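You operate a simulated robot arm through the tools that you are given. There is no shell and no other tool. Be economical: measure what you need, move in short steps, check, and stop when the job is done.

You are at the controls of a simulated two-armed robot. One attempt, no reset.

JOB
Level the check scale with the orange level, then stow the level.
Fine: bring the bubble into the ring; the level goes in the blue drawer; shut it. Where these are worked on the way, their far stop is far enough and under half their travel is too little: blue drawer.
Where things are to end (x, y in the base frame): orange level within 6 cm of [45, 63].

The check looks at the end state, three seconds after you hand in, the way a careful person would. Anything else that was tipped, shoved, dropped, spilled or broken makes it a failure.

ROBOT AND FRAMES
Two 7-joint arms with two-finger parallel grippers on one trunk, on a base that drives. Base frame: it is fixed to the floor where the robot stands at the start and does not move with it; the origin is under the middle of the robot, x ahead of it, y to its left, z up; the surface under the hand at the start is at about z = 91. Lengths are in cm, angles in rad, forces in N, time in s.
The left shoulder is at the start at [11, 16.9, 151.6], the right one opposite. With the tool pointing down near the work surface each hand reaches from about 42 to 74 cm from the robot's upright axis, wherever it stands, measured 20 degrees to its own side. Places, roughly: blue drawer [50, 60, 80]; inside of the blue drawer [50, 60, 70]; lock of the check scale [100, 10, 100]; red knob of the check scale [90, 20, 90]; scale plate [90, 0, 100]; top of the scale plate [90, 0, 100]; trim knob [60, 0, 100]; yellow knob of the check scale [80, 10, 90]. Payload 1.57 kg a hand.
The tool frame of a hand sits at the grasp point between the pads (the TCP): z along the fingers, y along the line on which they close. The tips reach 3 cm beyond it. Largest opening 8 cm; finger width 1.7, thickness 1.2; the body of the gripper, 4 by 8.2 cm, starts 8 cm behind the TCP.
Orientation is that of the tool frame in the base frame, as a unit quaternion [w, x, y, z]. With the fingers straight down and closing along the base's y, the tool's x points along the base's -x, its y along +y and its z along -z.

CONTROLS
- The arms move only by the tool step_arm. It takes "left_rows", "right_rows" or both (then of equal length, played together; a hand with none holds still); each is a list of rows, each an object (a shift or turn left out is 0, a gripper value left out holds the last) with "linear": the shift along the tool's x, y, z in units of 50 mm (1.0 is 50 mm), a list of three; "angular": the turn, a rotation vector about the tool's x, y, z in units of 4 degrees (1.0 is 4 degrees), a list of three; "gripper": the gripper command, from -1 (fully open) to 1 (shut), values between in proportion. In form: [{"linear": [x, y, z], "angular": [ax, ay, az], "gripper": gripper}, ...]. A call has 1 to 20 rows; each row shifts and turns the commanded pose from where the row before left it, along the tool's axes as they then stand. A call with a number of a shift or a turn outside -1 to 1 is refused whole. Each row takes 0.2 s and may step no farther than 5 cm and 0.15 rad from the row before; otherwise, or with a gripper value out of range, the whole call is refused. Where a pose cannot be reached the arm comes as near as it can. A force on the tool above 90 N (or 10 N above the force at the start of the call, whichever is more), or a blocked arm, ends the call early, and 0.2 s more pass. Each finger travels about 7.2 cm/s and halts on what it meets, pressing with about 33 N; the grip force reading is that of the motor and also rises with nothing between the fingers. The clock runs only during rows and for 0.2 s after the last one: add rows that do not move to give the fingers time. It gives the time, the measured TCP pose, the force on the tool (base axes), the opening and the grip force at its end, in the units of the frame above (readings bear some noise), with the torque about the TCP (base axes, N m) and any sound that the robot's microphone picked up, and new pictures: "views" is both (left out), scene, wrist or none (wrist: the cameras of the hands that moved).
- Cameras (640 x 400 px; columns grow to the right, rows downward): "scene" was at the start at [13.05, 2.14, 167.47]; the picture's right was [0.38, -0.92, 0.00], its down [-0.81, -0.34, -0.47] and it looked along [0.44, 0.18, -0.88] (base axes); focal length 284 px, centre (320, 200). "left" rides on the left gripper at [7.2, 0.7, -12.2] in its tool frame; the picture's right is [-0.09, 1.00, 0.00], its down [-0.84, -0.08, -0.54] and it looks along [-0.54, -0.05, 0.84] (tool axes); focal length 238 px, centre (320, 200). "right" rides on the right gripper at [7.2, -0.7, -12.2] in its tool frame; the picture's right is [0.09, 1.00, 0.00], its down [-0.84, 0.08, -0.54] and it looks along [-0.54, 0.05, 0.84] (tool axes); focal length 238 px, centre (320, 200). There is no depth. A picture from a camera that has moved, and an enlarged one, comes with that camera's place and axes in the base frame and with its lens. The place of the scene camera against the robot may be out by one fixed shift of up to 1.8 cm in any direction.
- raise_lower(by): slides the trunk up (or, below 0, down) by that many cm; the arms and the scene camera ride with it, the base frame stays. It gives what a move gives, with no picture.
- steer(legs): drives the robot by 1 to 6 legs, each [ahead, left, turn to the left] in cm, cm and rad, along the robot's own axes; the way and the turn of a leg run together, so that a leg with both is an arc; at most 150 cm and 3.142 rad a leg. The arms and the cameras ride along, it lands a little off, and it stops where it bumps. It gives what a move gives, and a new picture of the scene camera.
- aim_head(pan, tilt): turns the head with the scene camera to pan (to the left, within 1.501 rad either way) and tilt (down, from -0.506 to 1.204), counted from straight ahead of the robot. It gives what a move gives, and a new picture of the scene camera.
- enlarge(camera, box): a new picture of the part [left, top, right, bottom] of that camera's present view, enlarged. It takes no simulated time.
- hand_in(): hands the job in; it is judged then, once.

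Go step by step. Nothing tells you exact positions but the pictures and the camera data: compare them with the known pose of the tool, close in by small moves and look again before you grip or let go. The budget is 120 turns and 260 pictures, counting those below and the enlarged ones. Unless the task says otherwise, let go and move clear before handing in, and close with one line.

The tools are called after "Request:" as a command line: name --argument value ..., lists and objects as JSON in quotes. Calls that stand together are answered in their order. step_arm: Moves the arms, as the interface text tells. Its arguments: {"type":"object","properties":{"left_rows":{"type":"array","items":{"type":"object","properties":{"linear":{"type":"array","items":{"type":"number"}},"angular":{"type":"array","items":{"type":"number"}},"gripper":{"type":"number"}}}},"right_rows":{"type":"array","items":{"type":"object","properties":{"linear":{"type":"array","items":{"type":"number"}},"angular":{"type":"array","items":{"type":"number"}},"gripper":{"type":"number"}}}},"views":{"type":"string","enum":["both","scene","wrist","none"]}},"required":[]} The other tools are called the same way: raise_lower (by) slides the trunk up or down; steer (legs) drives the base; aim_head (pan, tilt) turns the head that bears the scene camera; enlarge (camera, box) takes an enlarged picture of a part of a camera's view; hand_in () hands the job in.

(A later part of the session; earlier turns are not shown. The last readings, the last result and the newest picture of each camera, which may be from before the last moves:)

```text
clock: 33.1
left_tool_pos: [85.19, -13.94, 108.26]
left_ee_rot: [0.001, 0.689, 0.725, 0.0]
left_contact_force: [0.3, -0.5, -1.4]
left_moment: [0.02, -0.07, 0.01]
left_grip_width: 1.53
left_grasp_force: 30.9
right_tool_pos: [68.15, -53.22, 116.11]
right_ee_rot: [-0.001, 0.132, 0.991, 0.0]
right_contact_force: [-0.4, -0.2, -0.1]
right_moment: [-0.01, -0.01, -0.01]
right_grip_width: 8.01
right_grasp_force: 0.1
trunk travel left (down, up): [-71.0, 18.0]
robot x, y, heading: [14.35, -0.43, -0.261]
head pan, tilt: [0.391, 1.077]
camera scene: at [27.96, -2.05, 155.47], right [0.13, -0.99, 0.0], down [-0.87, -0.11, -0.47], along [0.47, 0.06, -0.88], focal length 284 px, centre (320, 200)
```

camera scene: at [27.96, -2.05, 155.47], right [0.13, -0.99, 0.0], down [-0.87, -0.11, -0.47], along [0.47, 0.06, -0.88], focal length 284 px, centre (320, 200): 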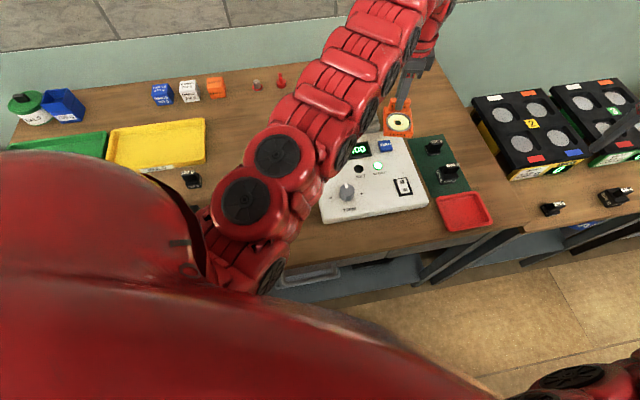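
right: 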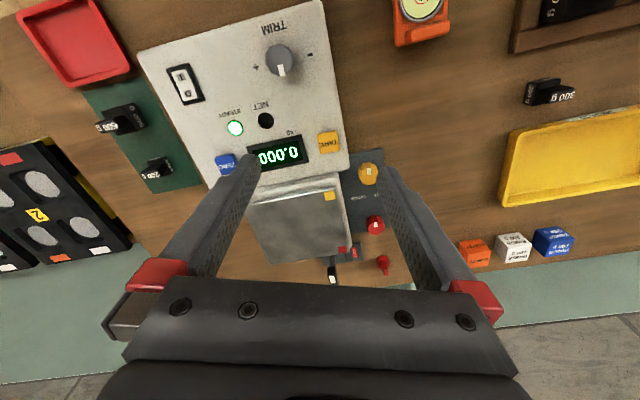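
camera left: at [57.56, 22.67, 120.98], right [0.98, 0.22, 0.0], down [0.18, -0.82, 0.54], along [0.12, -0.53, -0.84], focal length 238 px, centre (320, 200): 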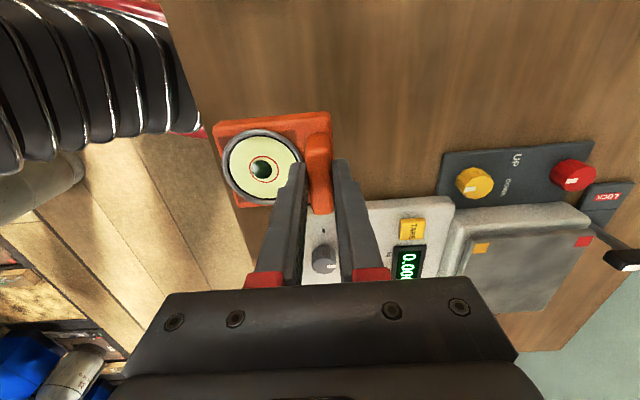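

Request:
steer --legs '[[2.7, 0.7, 0]]'

```text
clock: 33.9
left_tool_pos: [85.5, -13.64, 108.31]
left_ee_rot: [0.0, 0.685, 0.728, 0.0]
left_contact_force: [0.4, 0.3, -1.5]
left_moment: [0.0, -0.04, -0.01]
left_grip_width: 1.5
left_grasp_force: 31.2
right_tool_pos: [68.81, -53.16, 116.22]
right_ee_rot: [0.0, 0.128, 0.992, -0.001]
right_contact_force: [0.8, 0.0, -0.4]
right_moment: [0.0, 0.02, -0.04]
right_grip_width: 7.98
right_grasp_force: 0.1
trunk travel left (down, up): [-71.0, 18.0]
robot x, y, heading: [15.2, -1.01, -0.252]
head pan, tilt: [0.391, 1.077]
stopped in leg 1: the robot was blocked; the commanded pose is now the measured one
camera scene: at [28.09, -2.2, 155.47], right [0.14, -0.99, 0.0], down [-0.87, -0.12, -0.47], along [0.47, 0.06, -0.88], focal length 284 px, centre (320, 200)
```

scene: 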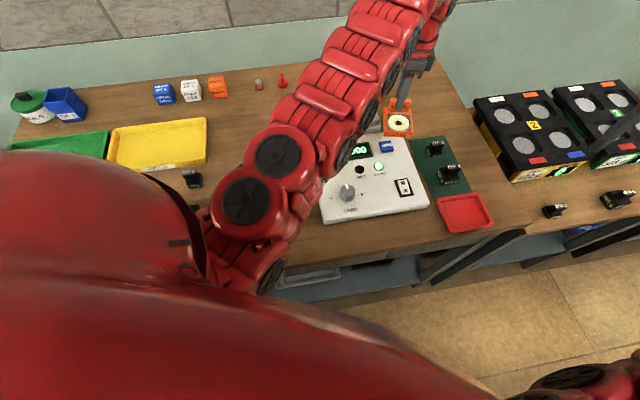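

Request:
step_arm --left_rows '[{"linear": [0.75, 0.05, 0]}, {"linear": [0.75, 0.2, 0]}, {"linear": [0.75, 0.2, 0]}, {"linear": [0.75, 0.2, 0]}, {"linear": [0, 0.4, 0]}, {"linear": [0, 0.4, 0]}, {}]' --views "none"

Request:
enlarge --camera "left" --box '[120, 50, 520, 300]'

```text
clock: 35.5
left_tool_pos: [90.21, 2.02, 108.38]
left_ee_rot: [0.001, 0.685, 0.728, 0.0]
left_contact_force: [-0.5, 0.7, -1.0]
left_moment: [0.01, -0.02, -0.03]
left_grip_width: 1.51
left_grasp_force: 31.1
left hand out of reach, approached as far as the arm can: row 6
right_tool_pos: [68.7, -53.06, 116.06]
right_ee_rot: [0.0, 0.128, 0.992, 0.0]
right_contact_force: [0.9, 0.3, 0.4]
right_moment: [-0.02, 0.04, 0.02]
right_grip_width: 8.02
right_grasp_force: 0.2
trunk travel left (down, up): [-71.0, 18.0]
robot x, y, heading: [14.71, -0.59, -0.252]
head pan, tilt: [0.391, 1.077]
```

```text
1.60 times, centred on (320, 175) of left
camera zoom: at [90.32, 9.23, 120.4], right [1.0, -0.03, 0.0], down [-0.03, -0.84, 0.54], along [-0.02, -0.54, -0.84], focal length 381 px, centre (320, 240)
```

zoom: 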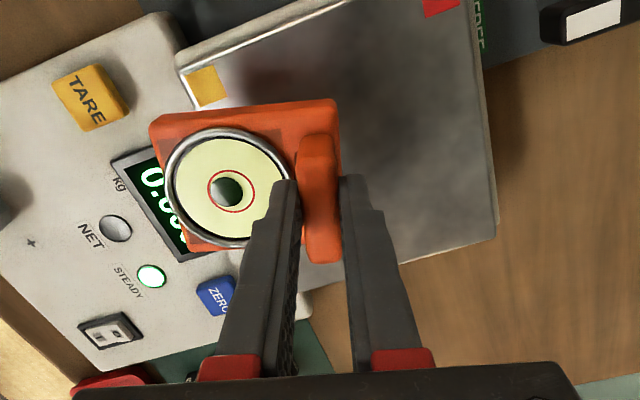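

Request:
step_arm --left_rows '[{"angular": [0, 0, -1]}, {"angular": [0, 0, -1]}, {"angular": [0, 0, -1]}, {"angular": [0, 0, -0.5]}, {"linear": [0.4, 0, 0.2]}, {"linear": [0, 0.3, 0.2]}, {"linear": [0, 0.3, 0]}, {}]' --views "none"

Request:
enlarge --camera "left" --box '[120, 50, 520, 300]'

```text
clock: 37.3
left_tool_pos: [91.15, 4.53, 106.39]
left_ee_rot: [0.002, 0.591, 0.807, 0.001]
left_contact_force: [-0.3, 0.7, -1.1]
left_moment: [0.02, -0.02, -0.01]
left_grip_width: 1.51
left_grasp_force: 31.4
left hand out of reach, approached as far as the arm can: row 7
right_tool_pos: [68.8, -53.16, 116.11]
right_ee_rot: [0.0, 0.127, 0.992, 0.0]
right_contact_force: [0.3, 0.3, 0.4]
right_moment: [-0.01, 0.0, -0.02]
right_grip_width: 8.0
right_grasp_force: 0.1
trunk travel left (down, up): [-71.0, 18.0]
robot x, y, heading: [14.82, -0.76, -0.251]
head pan, tilt: [0.391, 1.077]
```

```text
1.60 times, centred on (320, 175) of left
camera zoom: at [89.31, 11.46, 118.42], right [0.98, 0.21, 0.0], down [0.18, -0.82, 0.54], along [0.12, -0.53, -0.84], focal length 381 px, centre (320, 240)
```

zoom: 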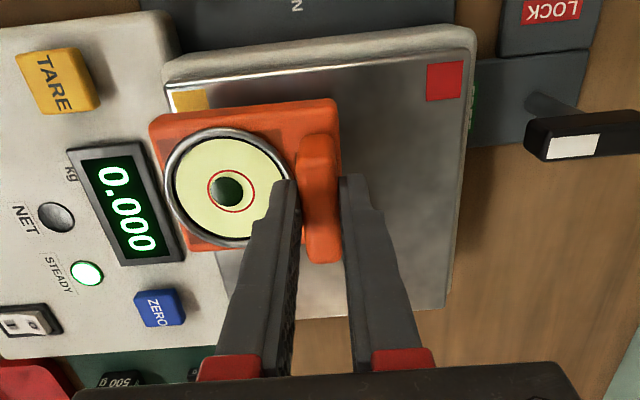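

The level will now land wholly on the plate. I'll lower it gently and watch the force.

Request:
step_arm --left_rows '[{"linear": [0, 0, 0.1]}, {"linear": [0, 0, 0.1]}, {"linear": [0, 0, 0.1]}, {"linear": [0, 0, 0.1]}, {}]' --views "none"

Request:
enlarge --camera "left" --box '[120, 50, 520, 300]'

```text
clock: 38.5
left_tool_pos: [90.99, 4.42, 104.17]
left_ee_rot: [0.0, 0.591, 0.807, 0.001]
left_contact_force: [1.2, 0.3, -0.1]
left_moment: [0.01, -0.01, 0.01]
left_grip_width: 1.52
left_grasp_force: 31.4
right_tool_pos: [68.85, -53.1, 116.1]
right_ee_rot: [0.0, 0.128, 0.992, 0.001]
right_contact_force: [-0.6, 0.1, 0.2]
right_moment: [-0.01, 0.01, -0.01]
right_grip_width: 7.99
right_grasp_force: 0.1
trunk travel left (down, up): [-71.0, 18.0]
robot x, y, heading: [15.01, -0.53, -0.252]
head pan, tilt: [0.391, 1.077]
```

```text
1.60 times, centred on (320, 175) of left
camera zoom: at [89.39, 11.42, 116.35], right [0.98, 0.21, 0.0], down [0.18, -0.82, 0.54], along [0.12, -0.53, -0.84], focal length 381 px, centre (320, 240)
```

zoom: 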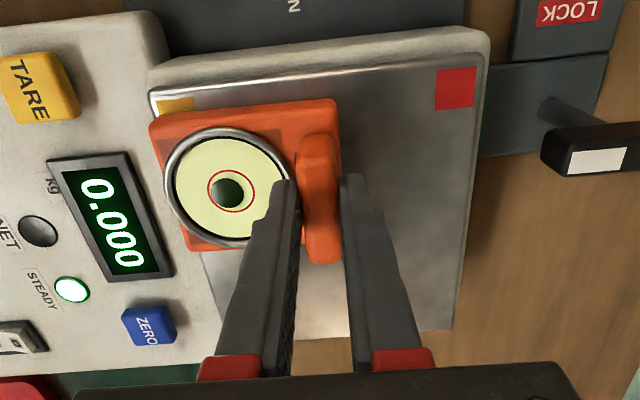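

Request:
step_arm --left_rows '[{"linear": [0, 0, 0.08]}, {"linear": [0, 0, 0.08]}, {"linear": [0, 0, 0.06]}, {}]' --views "none"

Request:
enlarge --camera "left" --box '[120, 50, 520, 300]'

```text
clock: 39.5
left_tool_pos: [91.08, 4.43, 103.46]
left_ee_rot: [0.004, 0.591, 0.806, 0.002]
left_contact_force: [6.8, -0.4, 27.6]
left_moment: [-0.12, 0.11, 0.04]
left_grip_width: 1.52
left_grasp_force: 30.8
right_tool_pos: [68.53, -53.23, 116.21]
right_ee_rot: [0.001, 0.128, 0.992, 0.001]
right_contact_force: [0.8, 0.0, 0.0]
right_moment: [0.04, 0.02, 0.02]
right_grip_width: 8.01
right_grasp_force: 0.1
trunk travel left (down, up): [-71.0, 18.0]
robot x, y, heading: [14.67, -0.82, -0.252]
head pan, tilt: [0.391, 1.077]
```

```text
1.60 times, centred on (320, 175) of left
camera zoom: at [89.29, 11.5, 115.6], right [0.98, 0.21, 0.01], down [0.17, -0.82, 0.54], along [0.12, -0.53, -0.84], focal length 381 px, centre (320, 240)
```

zoom: 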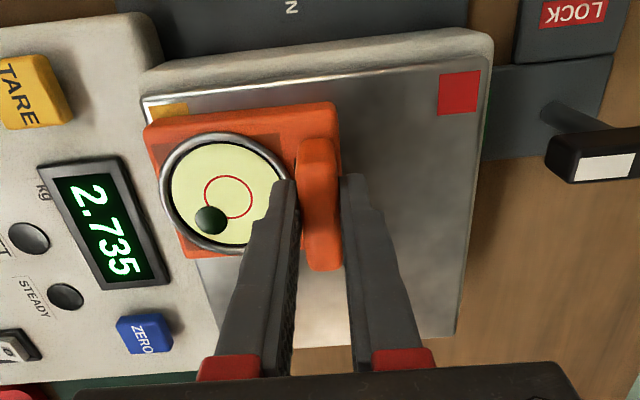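

Contact made: the scale reads load and the bubble has moved, which shows the plate is tilted. I'll ease off, release and rise clear.

Request:
step_arm --left_rows '[{"linear": [0, 0, -0.1]}, {"gripper": 0.5}, {"gripper": 0.3}, {}, {"linear": [0, 0, -0.4]}, {"linear": [0, 0, -0.4], "gripper": 0.3}, {}, {}, {}, {}]' --views "none"

Request:
enlarge --camera "left" --box '[120, 50, 520, 300]'

```text
clock: 41.7
left_tool_pos: [90.89, 4.63, 107.56]
left_ee_rot: [0.001, 0.591, 0.807, 0.001]
left_contact_force: [0.6, -0.9, 0.0]
left_moment: [0.02, 0.02, -0.01]
left_grip_width: 2.8
left_grasp_force: 0.0
right_tool_pos: [68.77, -53.16, 116.13]
right_ee_rot: [0.001, 0.128, 0.992, -0.001]
right_contact_force: [0.3, 0.2, 0.7]
right_moment: [0.03, 0.02, 0.0]
right_grip_width: 8.01
right_grasp_force: 0.1
trunk travel left (down, up): [-71.0, 18.0]
robot x, y, heading: [15.01, -0.55, -0.256]
head pan, tilt: [0.391, 1.077]
```

```text
1.60 times, centred on (320, 175) of left
camera zoom: at [89.24, 11.52, 119.71], right [0.98, 0.21, 0.0], down [0.18, -0.82, 0.54], along [0.12, -0.53, -0.84], focal length 381 px, centre (320, 240)
```

zoom: 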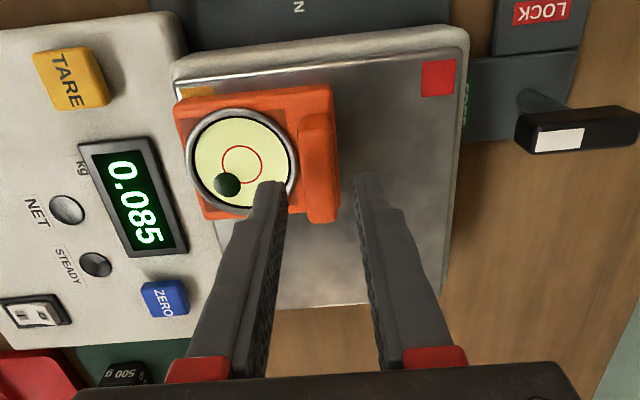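

The level sits on the plate, with the bubble toward the near-right side, so the left side must come up. I'll move over the yellow knob and look at the knobs and lock from there.

Request:
step_arm --left_rows '[{"linear": [0, 0, -0.2]}, {"linear": [0.54, -0.35, 0], "gripper": 0}, {"linear": [0.54, -0.35, 0]}, {"linear": [0.54, -0.35, 0]}, {"linear": [0.54, -0.35, 0]}, {}, {}]'

Request:
enlarge --camera "left" --box '[240, 80, 640, 330]'

Request:
enlarge --camera "scene" --box '[310, 60, 450, 180]'

```text
clock: 43.3
left_tool_pos: [82.69, 11.32, 108.65]
left_ee_rot: [0.001, 0.592, 0.806, 0.001]
left_contact_force: [0.9, 0.1, 0.6]
left_moment: [0.02, 0.01, 0.0]
left_grip_width: 4.0
left_grasp_force: 0.0
left hand out of reach, approached as far as the arm can: row 1, 5
right_tool_pos: [68.69, -53.23, 115.99]
right_ee_rot: [-0.001, 0.127, 0.992, 0.001]
right_contact_force: [0.2, 0.7, 0.1]
right_moment: [-0.05, -0.03, -0.02]
right_grip_width: 8.0
right_grasp_force: 0.0
trunk travel left (down, up): [-71.0, 18.0]
robot x, y, heading: [14.89, -0.76, -0.255]
head pan, tilt: [0.391, 1.077]
camera scene: at [28.02, -2.31, 155.47], right [0.14, -0.99, 0.0], down [-0.87, -0.12, -0.47], along [0.47, 0.07, -0.88], focal length 284 px, centre (320, 200)
camera left: at [81.05, 18.25, 120.77], right [0.98, 0.21, 0.0], down [0.18, -0.82, 0.54], along [0.12, -0.53, -0.84], focal length 238 px, centre (320, 200)
```

scene: 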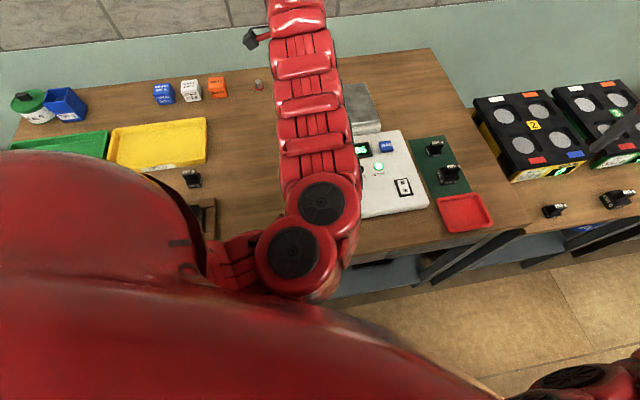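
left: 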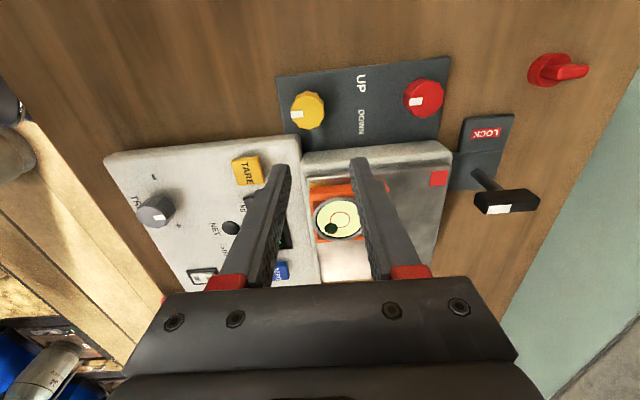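

```text
1.60 times, centred on (440, 205) of left
camera zoom: at [81.05, 18.25, 120.77], right [0.98, 0.21, 0.0], down [0.18, -0.82, 0.54], along [0.12, -0.53, -0.84], focal length 381 px, centre (128, 192)
```

zoom: 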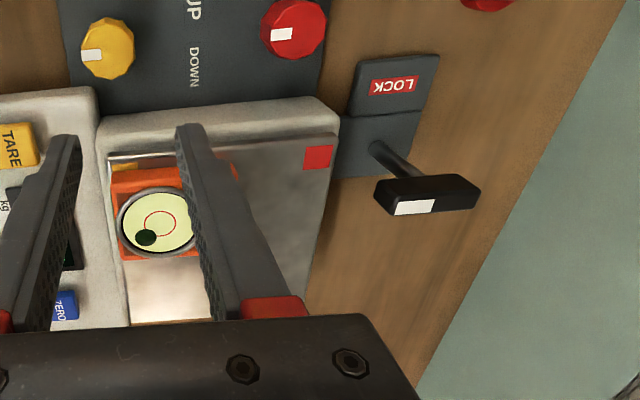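

```text
3.33 times, centred on (380, 120) of scene
camera zoom: at [28.02, -2.31, 155.47], right [0.14, -0.99, 0.0], down [-0.87, -0.12, -0.47], along [0.47, 0.07, -0.88], focal length 945 px, centre (120, 467)
```

zoom: 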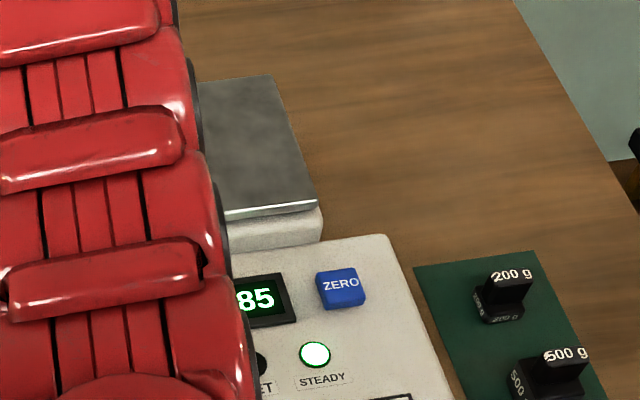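

Yellow knob at about (81.1, 12.3) and red at (92.5, 16.1); the lock handle's mark points to FREE. I'll go down over the yellow knob with the fingers open wide enough.

Request:
step_arm --left_rows '[{"linear": [0.286, -0.246, 0], "gripper": -0.5}, {"linear": [0, 0, 0.5]}, {"linear": [0, 0, 0.5]}, {"linear": [0, 0, 0.5]}, {"linear": [0, 0, 0.5]}, {}]' --views "wrist"

Request:
enlarge --camera "left" --box '[200, 80, 440, 230]'

```text
clock: 44.7
left_tool_pos: [82.91, 11.35, 105.08]
left_ee_rot: [0.0, 0.592, 0.806, 0.001]
left_contact_force: [0.5, -0.5, 0.3]
left_moment: [0.0, -0.04, 0.02]
left_grip_width: 6.01
left_grasp_force: 0.1
left hand out of reach, approached as far as the arm can: row 1, 3, 4, 5
right_tool_pos: [68.7, -53.16, 116.13]
right_ee_rot: [0.001, 0.128, 0.992, -0.001]
right_contact_force: [-0.1, 0.7, -0.4]
right_moment: [0.01, 0.0, -0.02]
right_grip_width: 8.01
right_grasp_force: 0.1
trunk travel left (down, up): [-71.0, 18.0]
robot x, y, heading: [15.07, -0.19, -0.252]
head pan, tilt: [0.391, 1.077]
camera left: at [81.18, 18.25, 117.34], right [0.98, 0.21, 0.0], down [0.18, -0.82, 0.54], along [0.11, -0.53, -0.84], focal length 238 px, centre (320, 200)
```

left: 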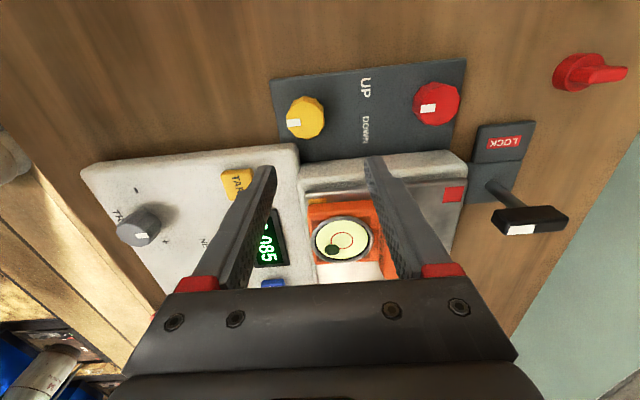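

```text
2.67 times, centred on (320, 155) of left
camera zoom: at [81.18, 18.25, 117.34], right [0.98, 0.21, 0.0], down [0.18, -0.82, 0.54], along [0.11, -0.53, -0.84], focal length 636 px, centre (320, 320)
```

zoom: 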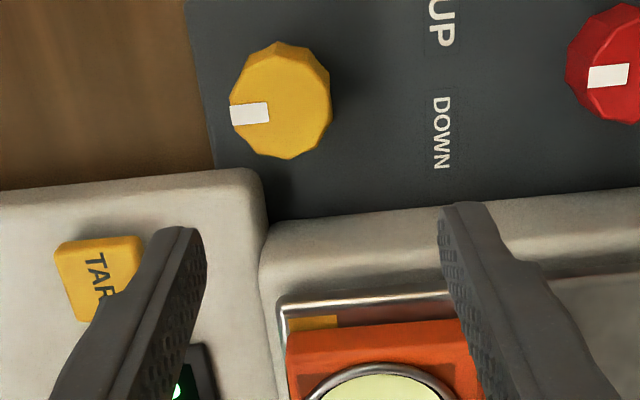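

The trunk is too low for this reach, so I'll raise it back and come down with the arm.

Request:
raise_lower --by 14

Request:
step_arm --left_rows '[{"linear": [0, 0, 0.6]}, {"linear": [0, 0, 0.6]}, {"linear": [0, 0, 0.6]}, {"linear": [0.286, -0.3, 0]}, {"linear": [0, 0, 0.6]}, {"linear": [0, 0, 0.6]}, {"linear": [0, 0, 0.5]}, {}]' --views "wrist"

Request:
enlarge --camera "left" --box '[200, 80, 440, 230]'

```text
clock: 46.4
left_tool_pos: [82.93, 11.15, 119.19]
left_ee_rot: [0.0, 0.592, 0.806, 0.0]
left_contact_force: [0.0, -0.4, -0.4]
left_moment: [-0.01, 0.0, 0.01]
left_grip_width: 6.0
left_grasp_force: 0.0
right_tool_pos: [68.7, -53.14, 130.12]
right_ee_rot: [0.0, 0.127, 0.992, 0.001]
right_contact_force: [0.6, 0.1, 0.0]
right_moment: [-0.01, -0.01, 0.0]
right_grip_width: 8.0
right_grasp_force: 0.0
trunk travel left (down, up): [-85.0, 4.0]
robot x, y, heading: [15.11, -0.72, -0.254]
head pan, tilt: [0.391, 1.077]
```

```text
clock: 48.2
left_tool_pos: [82.99, 9.76, 103.37]
left_ee_rot: [0.0, 0.592, 0.806, 0.0]
left_contact_force: [0.3, -0.8, 0.6]
left_moment: [-0.01, 0.0, -0.01]
left_grip_width: 6.01
left_grasp_force: 0.1
left hand out of reach, approached as far as the arm can: row 1, 2, 4
right_tool_pos: [68.73, -53.1, 130.13]
right_ee_rot: [0.0, 0.127, 0.992, 0.0]
right_contact_force: [-0.2, 0.7, 0.6]
right_moment: [0.01, 0.03, -0.03]
right_grip_width: 8.02
right_grasp_force: 0.1
trunk travel left (down, up): [-85.0, 4.0]
robot x, y, heading: [15.09, -0.83, -0.256]
head pan, tilt: [0.391, 1.077]
camera left: at [81.33, 16.86, 115.39], right [0.98, 0.21, 0.0], down [0.18, -0.82, 0.54], along [0.11, -0.53, -0.84], focal length 238 px, centre (320, 200)
```

left: 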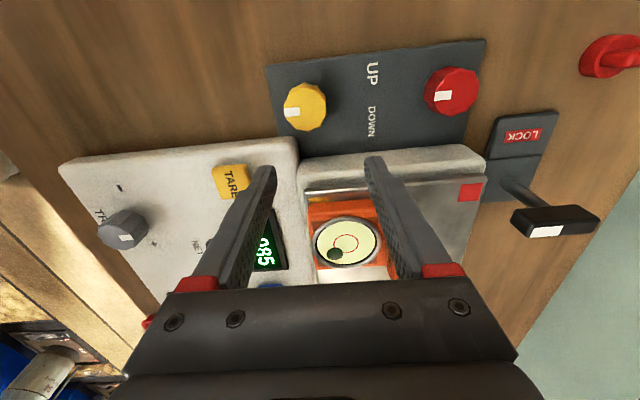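

```text
2.67 times, centred on (320, 155) of left
camera zoom: at [81.33, 16.86, 115.39], right [0.98, 0.21, 0.0], down [0.18, -0.82, 0.54], along [0.11, -0.53, -0.84], focal length 636 px, centre (320, 320)
```

zoom: 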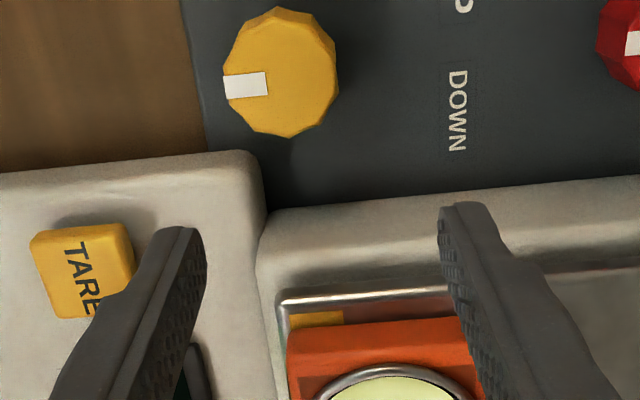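

Request:
step_arm --left_rows '[{"linear": [0.31, -0.112, 0]}, {"linear": [0.31, -0.112, 0]}, {"linear": [0, 0, 0.5]}, {"linear": [0, 0, 0.4]}, {}]' --views "wrist"

Request:
enlarge --camera "left" --box '[200, 80, 440, 230]'

```text
clock: 49.4
left_tool_pos: [80.88, 12.48, 98.78]
left_ee_rot: [0.001, 0.592, 0.806, 0.001]
left_contact_force: [-0.3, -0.1, 0.7]
left_moment: [0.01, 0.0, 0.02]
left_grip_width: 6.03
left_grasp_force: 0.1
right_tool_pos: [68.61, -53.17, 130.15]
right_ee_rot: [0.0, 0.127, 0.992, 0.0]
right_contact_force: [-0.2, 0.5, -0.7]
right_moment: [0.02, -0.01, -0.01]
right_grip_width: 7.99
right_grasp_force: 0.0
trunk travel left (down, up): [-85.0, 4.0]
robot x, y, heading: [14.8, -0.92, -0.255]
head pan, tilt: [0.391, 1.077]
camera left: at [79.26, 19.56, 110.92], right [0.98, 0.21, 0.0], down [0.18, -0.82, 0.54], along [0.11, -0.53, -0.84], focal length 238 px, centre (320, 200)
```

left: 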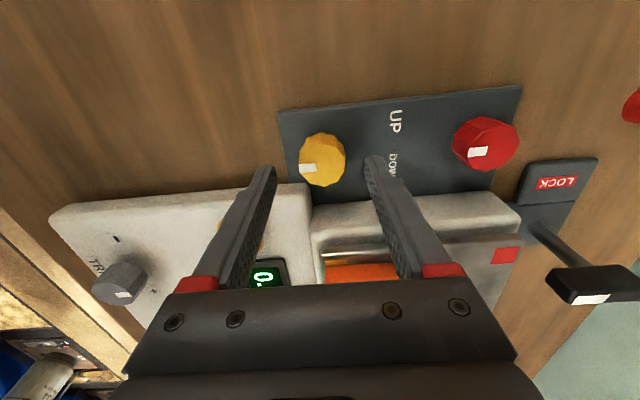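

```text
2.67 times, centred on (320, 155) of left
camera zoom: at [79.26, 19.56, 110.92], right [0.98, 0.21, 0.0], down [0.18, -0.82, 0.54], along [0.11, -0.53, -0.84], focal length 636 px, centre (320, 320)
```

zoom: 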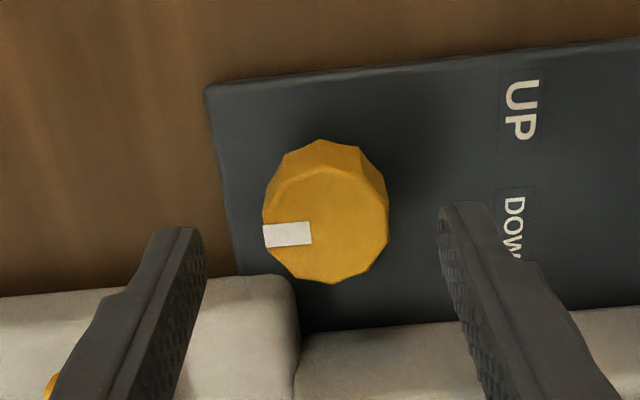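

Request:
step_arm --left_rows '[{"linear": [0, 0, 0.3]}, {"linear": [0, 0, 0.26]}, {"gripper": 1}, {}, {}, {}]' --views "wrist"

```text
clock: 50.8
left_tool_pos: [81.03, 12.43, 95.95]
left_ee_rot: [0.0, 0.592, 0.806, 0.001]
left_contact_force: [6.6, 3.4, 2.1]
left_moment: [0.46, 0.21, 0.03]
left_grip_width: 3.77
left_grasp_force: 43.7
right_tool_pos: [68.8, -53.07, 130.2]
right_ee_rot: [0.0, 0.128, 0.992, 0.0]
right_contact_force: [0.5, -0.2, 0.6]
right_moment: [-0.03, -0.03, 0.01]
right_grip_width: 8.01
right_grasp_force: 0.2
trunk travel left (down, up): [-85.0, 4.0]
robot x, y, heading: [15.08, -0.85, -0.255]
head pan, tilt: [0.391, 1.077]
camera left: at [79.45, 19.53, 108.09], right [0.98, 0.21, 0.0], down [0.18, -0.82, 0.54], along [0.11, -0.53, -0.84], focal length 238 px, centre (320, 200)
```

left: 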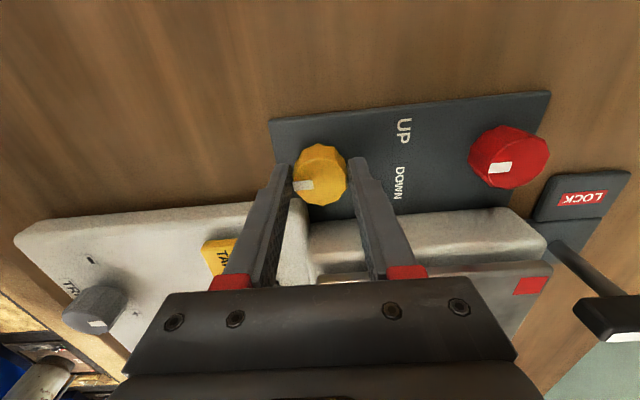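

Request:
step_arm --left_rows '[{"angular": [0, 0, -1]}, {"angular": [0, 0, -1]}, {"angular": [0, 0, -1]}, {"angular": [0, 0, -1]}, {"angular": [0, 0, -1]}, {}]' --views "wrist"

Request:
enlarge --camera "left" --box '[260, 100, 460, 260]'

```text
clock: 52.2
left_tool_pos: [81.13, 12.54, 96.1]
left_ee_rot: [0.001, 0.443, 0.897, 0.0]
left_contact_force: [6.9, 3.3, 6.6]
left_moment: [-0.41, -0.12, 0.02]
left_grip_width: 3.75
left_grasp_force: 43.5
right_tool_pos: [68.73, -53.06, 130.01]
right_ee_rot: [0.0, 0.127, 0.992, 0.0]
right_contact_force: [-0.3, -0.4, -0.3]
right_moment: [0.02, 0.02, -0.04]
right_grip_width: 8.0
right_grasp_force: 0.2
trunk travel left (down, up): [-85.0, 4.0]
robot x, y, heading: [14.94, -0.69, -0.252]
head pan, tilt: [0.391, 1.077]
camera left: at [77.01, 18.55, 108.07], right [0.85, 0.53, 0.0], down [0.45, -0.71, 0.54], along [0.29, -0.46, -0.84], focal length 238 px, centre (320, 200)
```

left: 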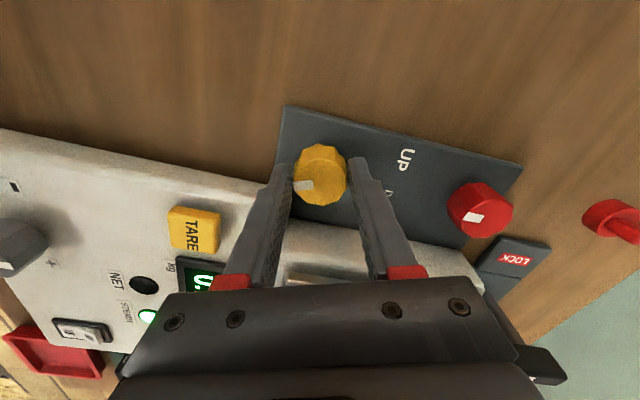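

```text
2.50 times, centred on (360, 180) of left
camera zoom: at [77.01, 18.55, 108.07], right [0.85, 0.53, 0.0], down [0.45, -0.71, 0.54], along [0.29, -0.46, -0.84], focal length 596 px, centre (220, 250)
```

zoom: 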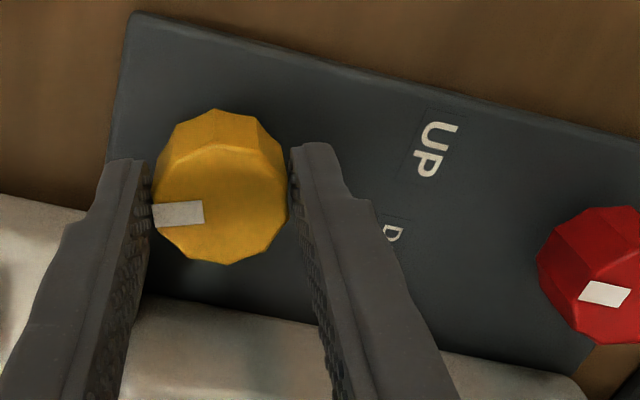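

Request:
enlarge --camera "scene" --box '[310, 60, 470, 180]'

```text
3.33 times, centred on (390, 120) of scene
camera zoom: at [28.08, -2.16, 169.47], right [0.14, -0.99, 0.0], down [-0.87, -0.12, -0.47], along [0.47, 0.06, -0.88], focal length 945 px, centre (87, 467)
```

zoom: 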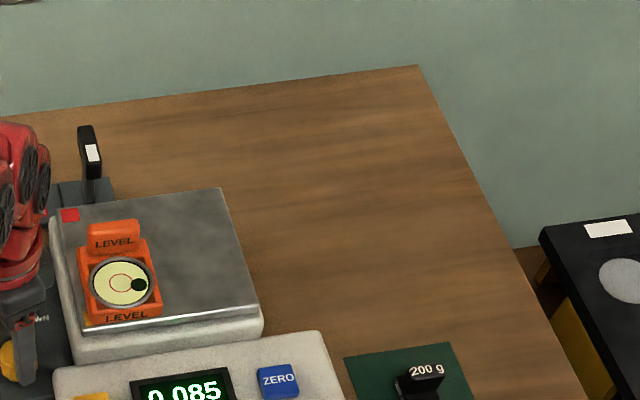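

The scene camera has a clear view of the vial; I'll enlarge it to measure the bubble.

Request:
enlarge --camera "scene" --box '[326, 124, 366, 164]'

```text
10.00 times, centred on (346, 144) of scene
camera zoom: at [28.08, -2.16, 169.47], right [0.14, -0.99, 0.0], down [-0.87, -0.12, -0.47], along [0.47, 0.06, -0.88], focal length 2836 px, centre (60, 760)
```

zoom: 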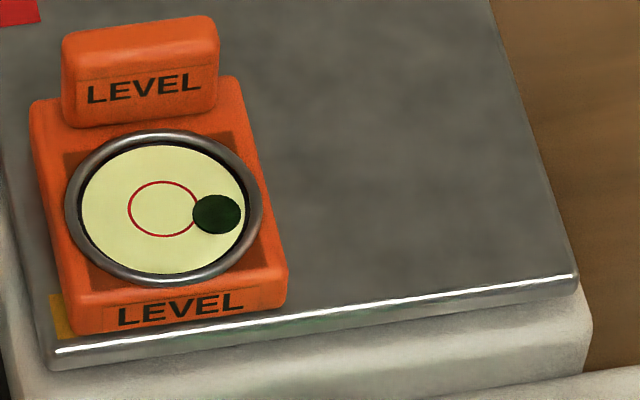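

Request:
step_arm --left_rows '[{"angular": [0, 0, 1]}, {"angular": [0, 0, 1]}, {"angular": [0, 0, 1]}, {"angular": [0, 0, 1]}, {"angular": [0, 0, 1]}, {"angular": [0, 0, 1]}, {"angular": [0, 0, 1]}, {"angular": [0, 0, 1]}, {"angular": [0, 0, 1]}, {"angular": [0, 0, 1]}, {}, {}, {}]' --views "none"

Request:
enlarge --camera "scene" --box '[326, 124, 366, 164]'

```text
clock: 55.0
left_tool_pos: [81.24, 12.42, 95.98]
left_ee_rot: [0.001, 0.723, 0.691, 0.002]
left_contact_force: [39.4, 6.5, 30.4]
left_moment: [0.2, -0.9, 0.12]
left_grip_width: 3.77
left_grasp_force: 43.7
right_tool_pos: [68.98, -53.09, 129.97]
right_ee_rot: [-0.002, 0.128, 0.992, 0.0]
right_contact_force: [-0.6, 0.1, -0.2]
right_moment: [-0.01, 0.0, 0.01]
right_grip_width: 7.98
right_grasp_force: 0.0
trunk travel left (down, up): [-85.0, 4.0]
robot x, y, heading: [14.79, -1.02, -0.256]
head pan, tilt: [0.391, 1.077]
```

```text
10.00 times, centred on (346, 144) of scene
camera zoom: at [28.35, -2.16, 169.46], right [0.14, -0.99, 0.0], down [-0.87, -0.12, -0.47], along [0.47, 0.06, -0.88], focal length 2836 px, centre (60, 760)
```

zoom: 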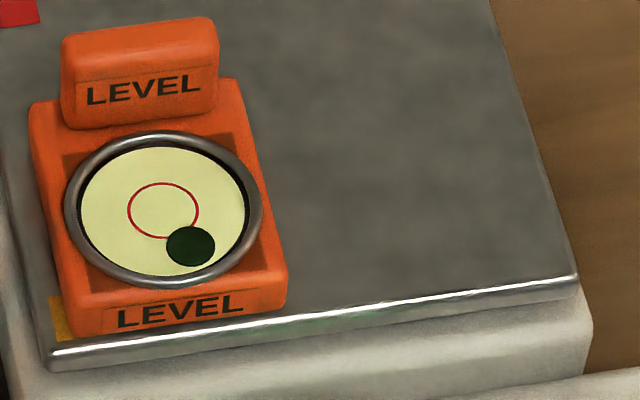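

Clockwise raises the yellow foot, and the response is clear. The yellow knob should end about 15° back from here, with most of the correction on the red one.

Request:
step_arm --left_rows '[{"angular": [0, 0, -1]}, {"angular": [0, 0, -1]}, {"angular": [0, 0, -1]}, {"angular": [0, 0, -0.75]}, {}, {"gripper": -0.5}, {}, {}, {"linear": [0, 0, -0.5]}, {"linear": [0, 0, -0.5]}, {}]' --views "wrist"

Request:
enlarge --camera "scene" --box '[326, 124, 366, 164]'

```text
clock: 57.4
left_tool_pos: [80.9, 12.57, 100.83]
left_ee_rot: [0.0, 0.626, 0.779, -0.001]
left_contact_force: [-1.1, -0.2, 0.7]
left_moment: [0.05, 0.0, 0.01]
left_grip_width: 6.0
left_grasp_force: 0.2
right_tool_pos: [68.84, -53.16, 130.06]
right_ee_rot: [0.0, 0.128, 0.992, 0.0]
right_contact_force: [0.3, 0.3, 0.3]
right_moment: [0.03, 0.0, 0.0]
right_grip_width: 8.0
right_grasp_force: 0.0
trunk travel left (down, up): [-85.0, 4.0]
robot x, y, heading: [14.55, -0.83, -0.252]
head pan, tilt: [0.391, 1.077]
camera left: at [79.86, 19.63, 112.94], right [0.99, 0.12, 0.0], down [0.1, -0.83, 0.54], along [0.07, -0.54, -0.84], focal length 238 px, centre (320, 200)
```

left: 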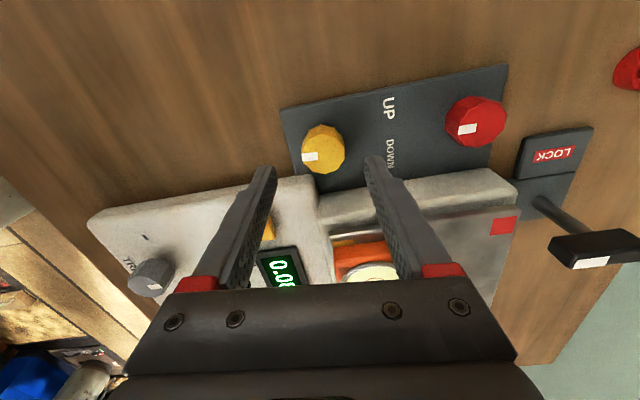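

```text
10.00 times, centred on (346, 144) of scene
camera zoom: at [28.09, -2.15, 169.47], right [0.14, -0.99, 0.0], down [-0.87, -0.12, -0.47], along [0.47, 0.06, -0.88], focal length 2836 px, centre (60, 760)
```

zoom: 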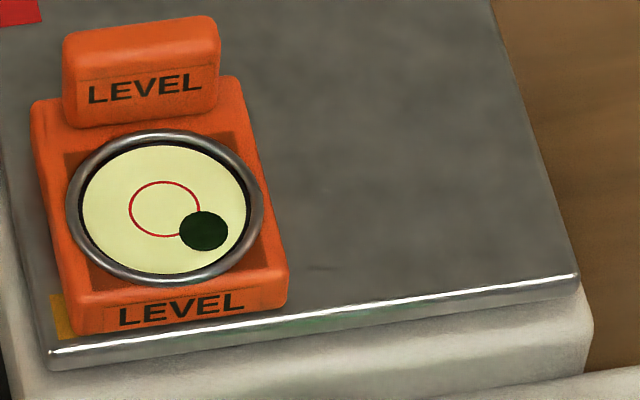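

Request:
step_arm --left_rows '[{"linear": [0.063, 0.764, 0]}, {"linear": [0.063, 0.764, 0]}, {"linear": [0.063, 0.764, 0]}, {}]' --views "wrist"

```text
clock: 58.4
left_tool_pos: [89.88, 15.48, 101.2]
left_ee_rot: [0.0, 0.627, 0.779, 0.002]
left_contact_force: [0.0, -0.5, 0.4]
left_moment: [0.01, -0.01, 0.02]
left_grip_width: 6.02
left_grasp_force: 0.0
left hand out of reach, approached as far as the arm can: row 3
right_tool_pos: [68.72, -53.21, 130.05]
right_ee_rot: [0.0, 0.127, 0.992, 0.0]
right_contact_force: [-0.4, -1.1, 0.0]
right_moment: [-0.03, -0.02, 0.01]
right_grip_width: 8.03
right_grasp_force: 0.1
trunk travel left (down, up): [-85.0, 4.0]
robot x, y, heading: [14.93, -0.49, -0.25]
head pan, tilt: [0.391, 1.077]
camera left: at [88.85, 22.52, 113.26], right [0.99, 0.12, 0.0], down [0.1, -0.84, 0.54], along [0.07, -0.54, -0.84], focal length 238 px, centre (320, 200)
```

left: 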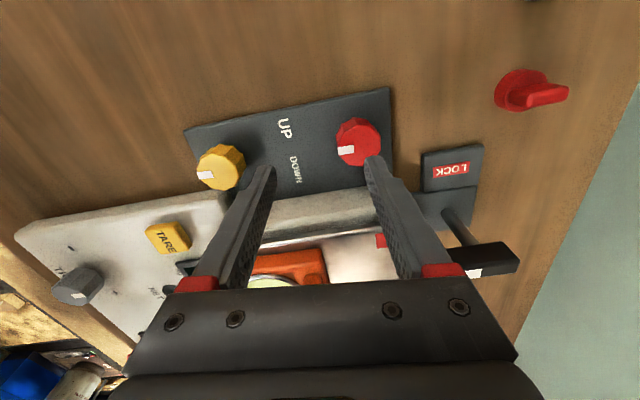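

The red knob is about 2.5 cm out of reach from here. I'll raise the hand, retract it to the left, and turn the base further right so the left shoulder comes closer.

Request:
raise_lower --by 4

Request:
step_arm --left_rows '[{"linear": [0.81, -0.43, 0]}, {"linear": [0.81, -0.43, 0]}, {"linear": [0.81, -0.43, 0]}, {"linear": [0.81, -0.43, 0]}, {"linear": [0.81, -0.43, 0]}, {}]' --views "none"

Request:
steer --legs '[[-3, 0, 0], [0, 0, -0.35]]'

```text
clock: 59.2
left_tool_pos: [89.96, 15.47, 104.99]
left_ee_rot: [0.001, 0.627, 0.779, 0.0]
left_contact_force: [0.6, 0.3, -0.8]
left_moment: [-0.01, 0.01, 0.03]
left_grip_width: 5.98
left_grasp_force: 0.2
right_tool_pos: [68.85, -53.15, 134.14]
right_ee_rot: [-0.001, 0.128, 0.992, 0.0]
right_contact_force: [-0.2, 0.2, -1.3]
right_moment: [-0.03, 0.0, -0.02]
right_grip_width: 8.0
right_grasp_force: 0.0
trunk travel left (down, up): [-89.0, 0.0]
robot x, y, heading: [14.67, -0.94, -0.25]
head pan, tilt: [0.391, 1.077]
```

```text
clock: 60.6
left_tool_pos: [75.37, 33.05, 105.04]
left_ee_rot: [0.0, 0.627, 0.779, -0.001]
left_contact_force: [0.5, 0.3, 0.0]
left_moment: [0.0, 0.0, -0.03]
left_grip_width: 6.01
left_grasp_force: 0.0
right_tool_pos: [68.83, -53.28, 133.9]
right_ee_rot: [0.0, 0.128, 0.992, 0.002]
right_contact_force: [0.4, -0.5, -0.1]
right_moment: [0.03, -0.01, 0.02]
right_grip_width: 7.99
right_grasp_force: 0.1
trunk travel left (down, up): [-89.0, 0.0]
robot x, y, heading: [14.69, -0.8, -0.258]
head pan, tilt: [0.391, 1.077]
```

```text
clock: 62.5
left_tool_pos: [80.37, 10.86, 105.04]
left_ee_rot: [0.0, 0.753, 0.657, -0.001]
left_contact_force: [0.4, 0.2, -0.3]
left_moment: [-0.03, 0.05, -0.01]
left_grip_width: 5.97
left_grasp_force: 0.0
right_tool_pos: [44.48, -67.78, 134.13]
right_ee_rot: [-0.001, 0.301, 0.954, 0.0]
right_contact_force: [-0.4, -1.1, -0.5]
right_moment: [0.0, 0.02, 0.0]
right_grip_width: 7.98
right_grasp_force: 0.0
trunk travel left (down, up): [-89.0, 0.0]
robot x, y, heading: [12.26, -0.02, -0.61]
head pan, tilt: [0.391, 1.077]
camera scene: at [24.03, -6.23, 173.46], right [-0.22, -0.98, 0.0], down [-0.86, 0.19, -0.47], along [0.46, -0.1, -0.88], focal length 284 px, centre (320, 200)
```

scene: 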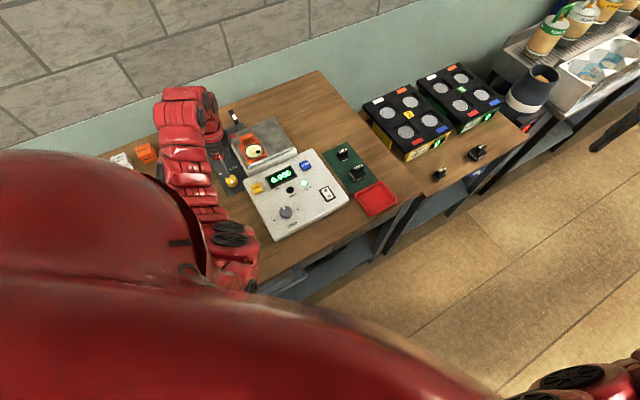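

Request:
steer --legs '[[2.4, 5.3, 0]]'

```text
clock: 63.5
left_tool_pos: [82.98, 11.88, 104.91]
left_ee_rot: [0.0, 0.757, 0.653, -0.002]
left_contact_force: [1.4, 0.5, -0.4]
left_moment: [-0.06, 0.02, 0.0]
left_grip_width: 6.0
left_grasp_force: 0.2
right_tool_pos: [46.4, -66.18, 134.11]
right_ee_rot: [0.0, 0.306, 0.952, -0.001]
right_contact_force: [-0.3, -0.7, 0.7]
right_moment: [-0.02, 0.07, 0.02]
right_grip_width: 8.02
right_grasp_force: 0.1
trunk travel left (down, up): [-89.0, 0.0]
robot x, y, heading: [14.44, 1.42, -0.617]
head pan, tilt: [0.391, 1.077]
stopped in leg 1: the robot was blocked; the commanded pose is now the measured one
camera scene: at [26.7, -4.5, 173.43], right [-0.22, -0.97, 0.0], down [-0.86, 0.2, -0.47], along [0.46, -0.11, -0.88], focal length 284 px, centre (320, 200)
```

scene: 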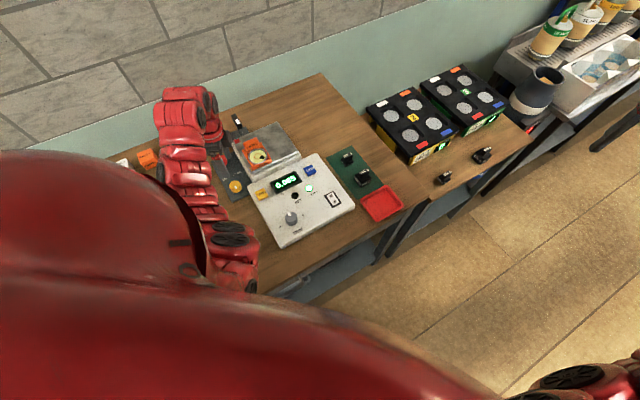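

Request:
step_arm --left_rows '[{"linear": [0.55, 0, 0]}, {"linear": [0.55, 0.2, 0]}, {"linear": [0, 0.8, 0.3]}, {"linear": [0, 0.7, 0.3]}, {}]' --views "wrist"

Request:
enlarge --camera "left" --box '[200, 80, 440, 230]'

```text
clock: 64.7
left_tool_pos: [92.02, 16.1, 102.23]
left_ee_rot: [-0.001, 0.758, 0.652, -0.001]
left_contact_force: [0.4, -0.2, 0.1]
left_moment: [-0.02, 0.04, 0.02]
left_grip_width: 6.02
left_grasp_force: 0.1
right_tool_pos: [46.0, -66.31, 134.07]
right_ee_rot: [-0.001, 0.305, 0.952, 0.0]
right_contact_force: [-0.4, -0.1, 0.4]
right_moment: [-0.01, 0.02, 0.01]
right_grip_width: 8.01
right_grasp_force: 0.0
trunk travel left (down, up): [-89.0, 0.0]
robot x, y, heading: [14.48, 1.9, -0.619]
head pan, tilt: [0.391, 1.077]
camera left: at [93.63, 23.1, 114.27], right [0.97, -0.24, 0.0], down [-0.2, -0.82, 0.54], along [-0.13, -0.53, -0.84], focal length 238 px, centre (320, 200)
```

left: 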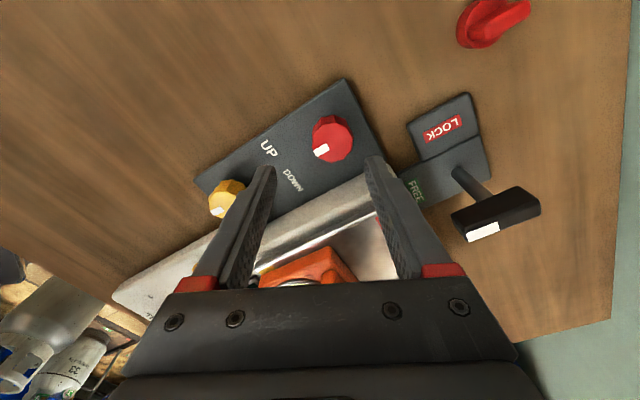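

```text
2.67 times, centred on (320, 155) of left
camera zoom: at [93.63, 23.1, 114.27], right [0.97, -0.24, 0.0], down [-0.2, -0.82, 0.54], along [-0.13, -0.53, -0.84], focal length 636 px, centre (320, 320)
```

zoom: 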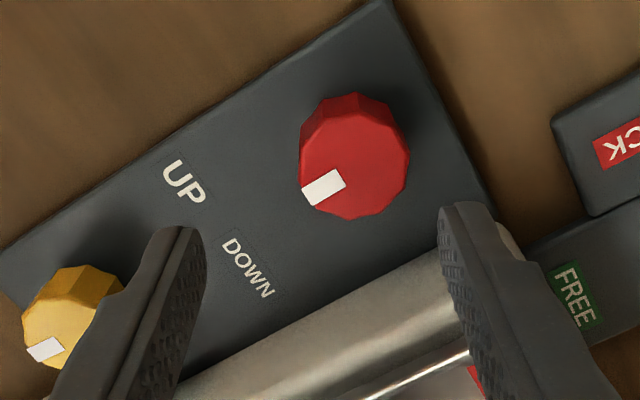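

Request:
step_arm --left_rows '[{"linear": [0.07, 0.2, 0]}, {"linear": [0, 0, 0.4]}, {"linear": [0, 0, 0.3]}, {}]' --views "none"

Request:
enlarge --camera "left" --box '[200, 80, 440, 230]'

Request:
enlarge --camera "scene" --box '[210, 110, 310, 190]'

```text
clock: 65.7
left_tool_pos: [91.16, 16.05, 99.57]
left_ee_rot: [0.0, 0.758, 0.653, 0.001]
left_contact_force: [-0.4, 0.3, -0.3]
left_moment: [-0.01, 0.05, 0.02]
left_grip_width: 5.99
left_grasp_force: 0.0
left hand out of reach, approached as far as the arm can: row 1, 2, 3
right_tool_pos: [46.09, -66.36, 134.18]
right_ee_rot: [0.0, 0.306, 0.952, 0.0]
right_contact_force: [-0.2, 0.1, 1.2]
right_moment: [0.03, 0.01, -0.01]
right_grip_width: 8.01
right_grasp_force: 0.1
trunk travel left (down, up): [-89.0, 0.0]
robot x, y, heading: [14.4, 2.02, -0.619]
head pan, tilt: [0.391, 1.077]
```

```text
2.67 times, centred on (320, 155) of left
camera zoom: at [92.83, 23.0, 111.78], right [0.97, -0.24, 0.0], down [-0.2, -0.82, 0.54], along [-0.13, -0.53, -0.84], focal length 636 px, centre (320, 320)
```

zoom: 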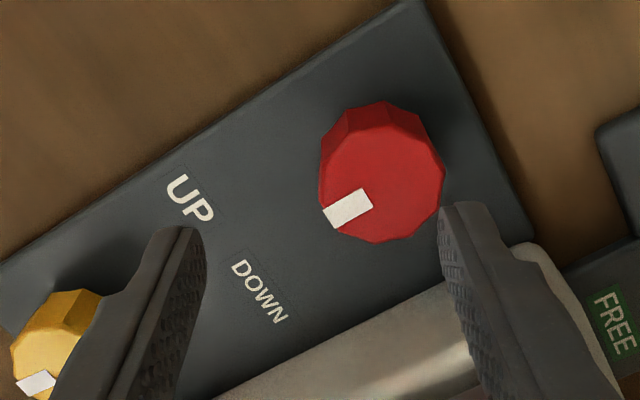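

```text
5.00 times, centred on (260, 150) of scene
camera zoom: at [26.21, -4.66, 173.47], right [-0.23, -0.97, 0.0], down [-0.86, 0.2, -0.47], along [0.46, -0.11, -0.88], focal length 1418 px, centre (620, 450)
```

zoom: 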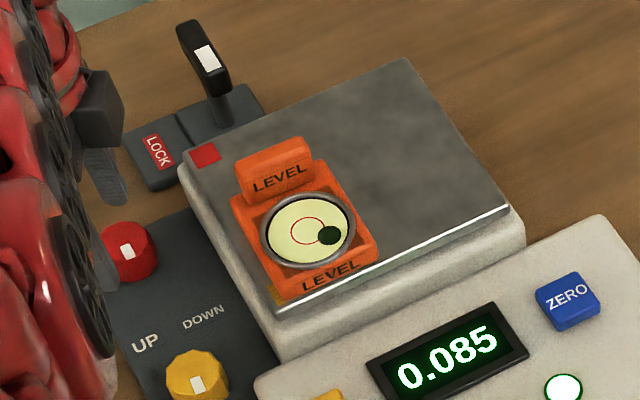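

Request:
step_arm --left_rows '[{"linear": [0, 0, -0.6]}, {"linear": [0, 0, -0.6]}, {}]' --views "none"

Request:
raise_lower --by -5

Request:
step_arm --left_rows '[{"linear": [0, 0.2, -0.4]}, {"linear": [0, 0.2, -0.4]}, {}]' --views "none"

Request:
raise_lower --by -4

```text
clock: 66.5
left_tool_pos: [91.19, 16.05, 105.49]
left_ee_rot: [0.002, 0.757, 0.653, 0.0]
left_contact_force: [-0.3, 0.3, 0.3]
left_moment: [-0.04, 0.03, -0.03]
left_grip_width: 6.02
left_grasp_force: 0.1
right_tool_pos: [45.95, -66.39, 134.01]
right_ee_rot: [0.0, 0.305, 0.952, 0.001]
right_contact_force: [0.2, -0.1, -0.7]
right_moment: [0.02, -0.01, -0.01]
right_grip_width: 7.99
right_grasp_force: 0.1
trunk travel left (down, up): [-89.0, 0.0]
robot x, y, heading: [14.29, 1.82, -0.618]
head pan, tilt: [0.391, 1.077]
```

```text
clock: 67.4
left_tool_pos: [91.19, 16.19, 100.61]
left_ee_rot: [0.0, 0.757, 0.653, -0.001]
left_contact_force: [-0.3, -0.2, -0.3]
left_moment: [0.03, -0.01, 0.01]
left_grip_width: 6.01
left_grasp_force: 0.0
right_tool_pos: [45.99, -66.38, 129.12]
right_ee_rot: [-0.001, 0.306, 0.952, 0.0]
right_contact_force: [0.6, -0.6, 0.2]
right_moment: [0.0, 0.02, 0.01]
right_grip_width: 7.99
right_grasp_force: 0.0
trunk travel left (down, up): [-84.0, 5.0]
robot x, y, heading: [14.29, 1.83, -0.613]
head pan, tilt: [0.391, 1.077]
```

```text
clock: 68.2
left_tool_pos: [93.3, 15.93, 104.64]
left_ee_rot: [0.0, 0.758, 0.653, -0.001]
left_contact_force: [-0.5, -0.3, 0.2]
left_moment: [0.02, -0.01, 0.01]
left_grip_width: 5.98
left_grasp_force: 0.1
right_tool_pos: [46.01, -66.49, 129.13]
right_ee_rot: [0.001, 0.306, 0.952, 0.001]
right_contact_force: [0.1, -0.1, 0.1]
right_moment: [-0.02, -0.03, -0.04]
right_grip_width: 8.01
right_grasp_force: 0.1
trunk travel left (down, up): [-84.0, 5.0]
robot x, y, heading: [14.56, 1.92, -0.616]
head pan, tilt: [0.391, 1.077]
```

```text
clock: 69.1
left_tool_pos: [93.32, 15.87, 100.67]
left_ee_rot: [0.001, 0.758, 0.653, -0.001]
left_contact_force: [0.5, 0.5, 0.1]
left_moment: [0.01, 0.02, 0.03]
left_grip_width: 5.99
left_grasp_force: 0.1
right_tool_pos: [46.07, -66.36, 125.18]
right_ee_rot: [0.0, 0.306, 0.952, 0.001]
right_contact_force: [0.2, 0.3, 1.5]
right_moment: [-0.01, -0.04, 0.0]
right_grip_width: 8.0
right_grasp_force: 0.0
trunk travel left (down, up): [-80.0, 9.0]
robot x, y, heading: [13.82, 1.97, -0.617]
head pan, tilt: [0.391, 1.077]
```

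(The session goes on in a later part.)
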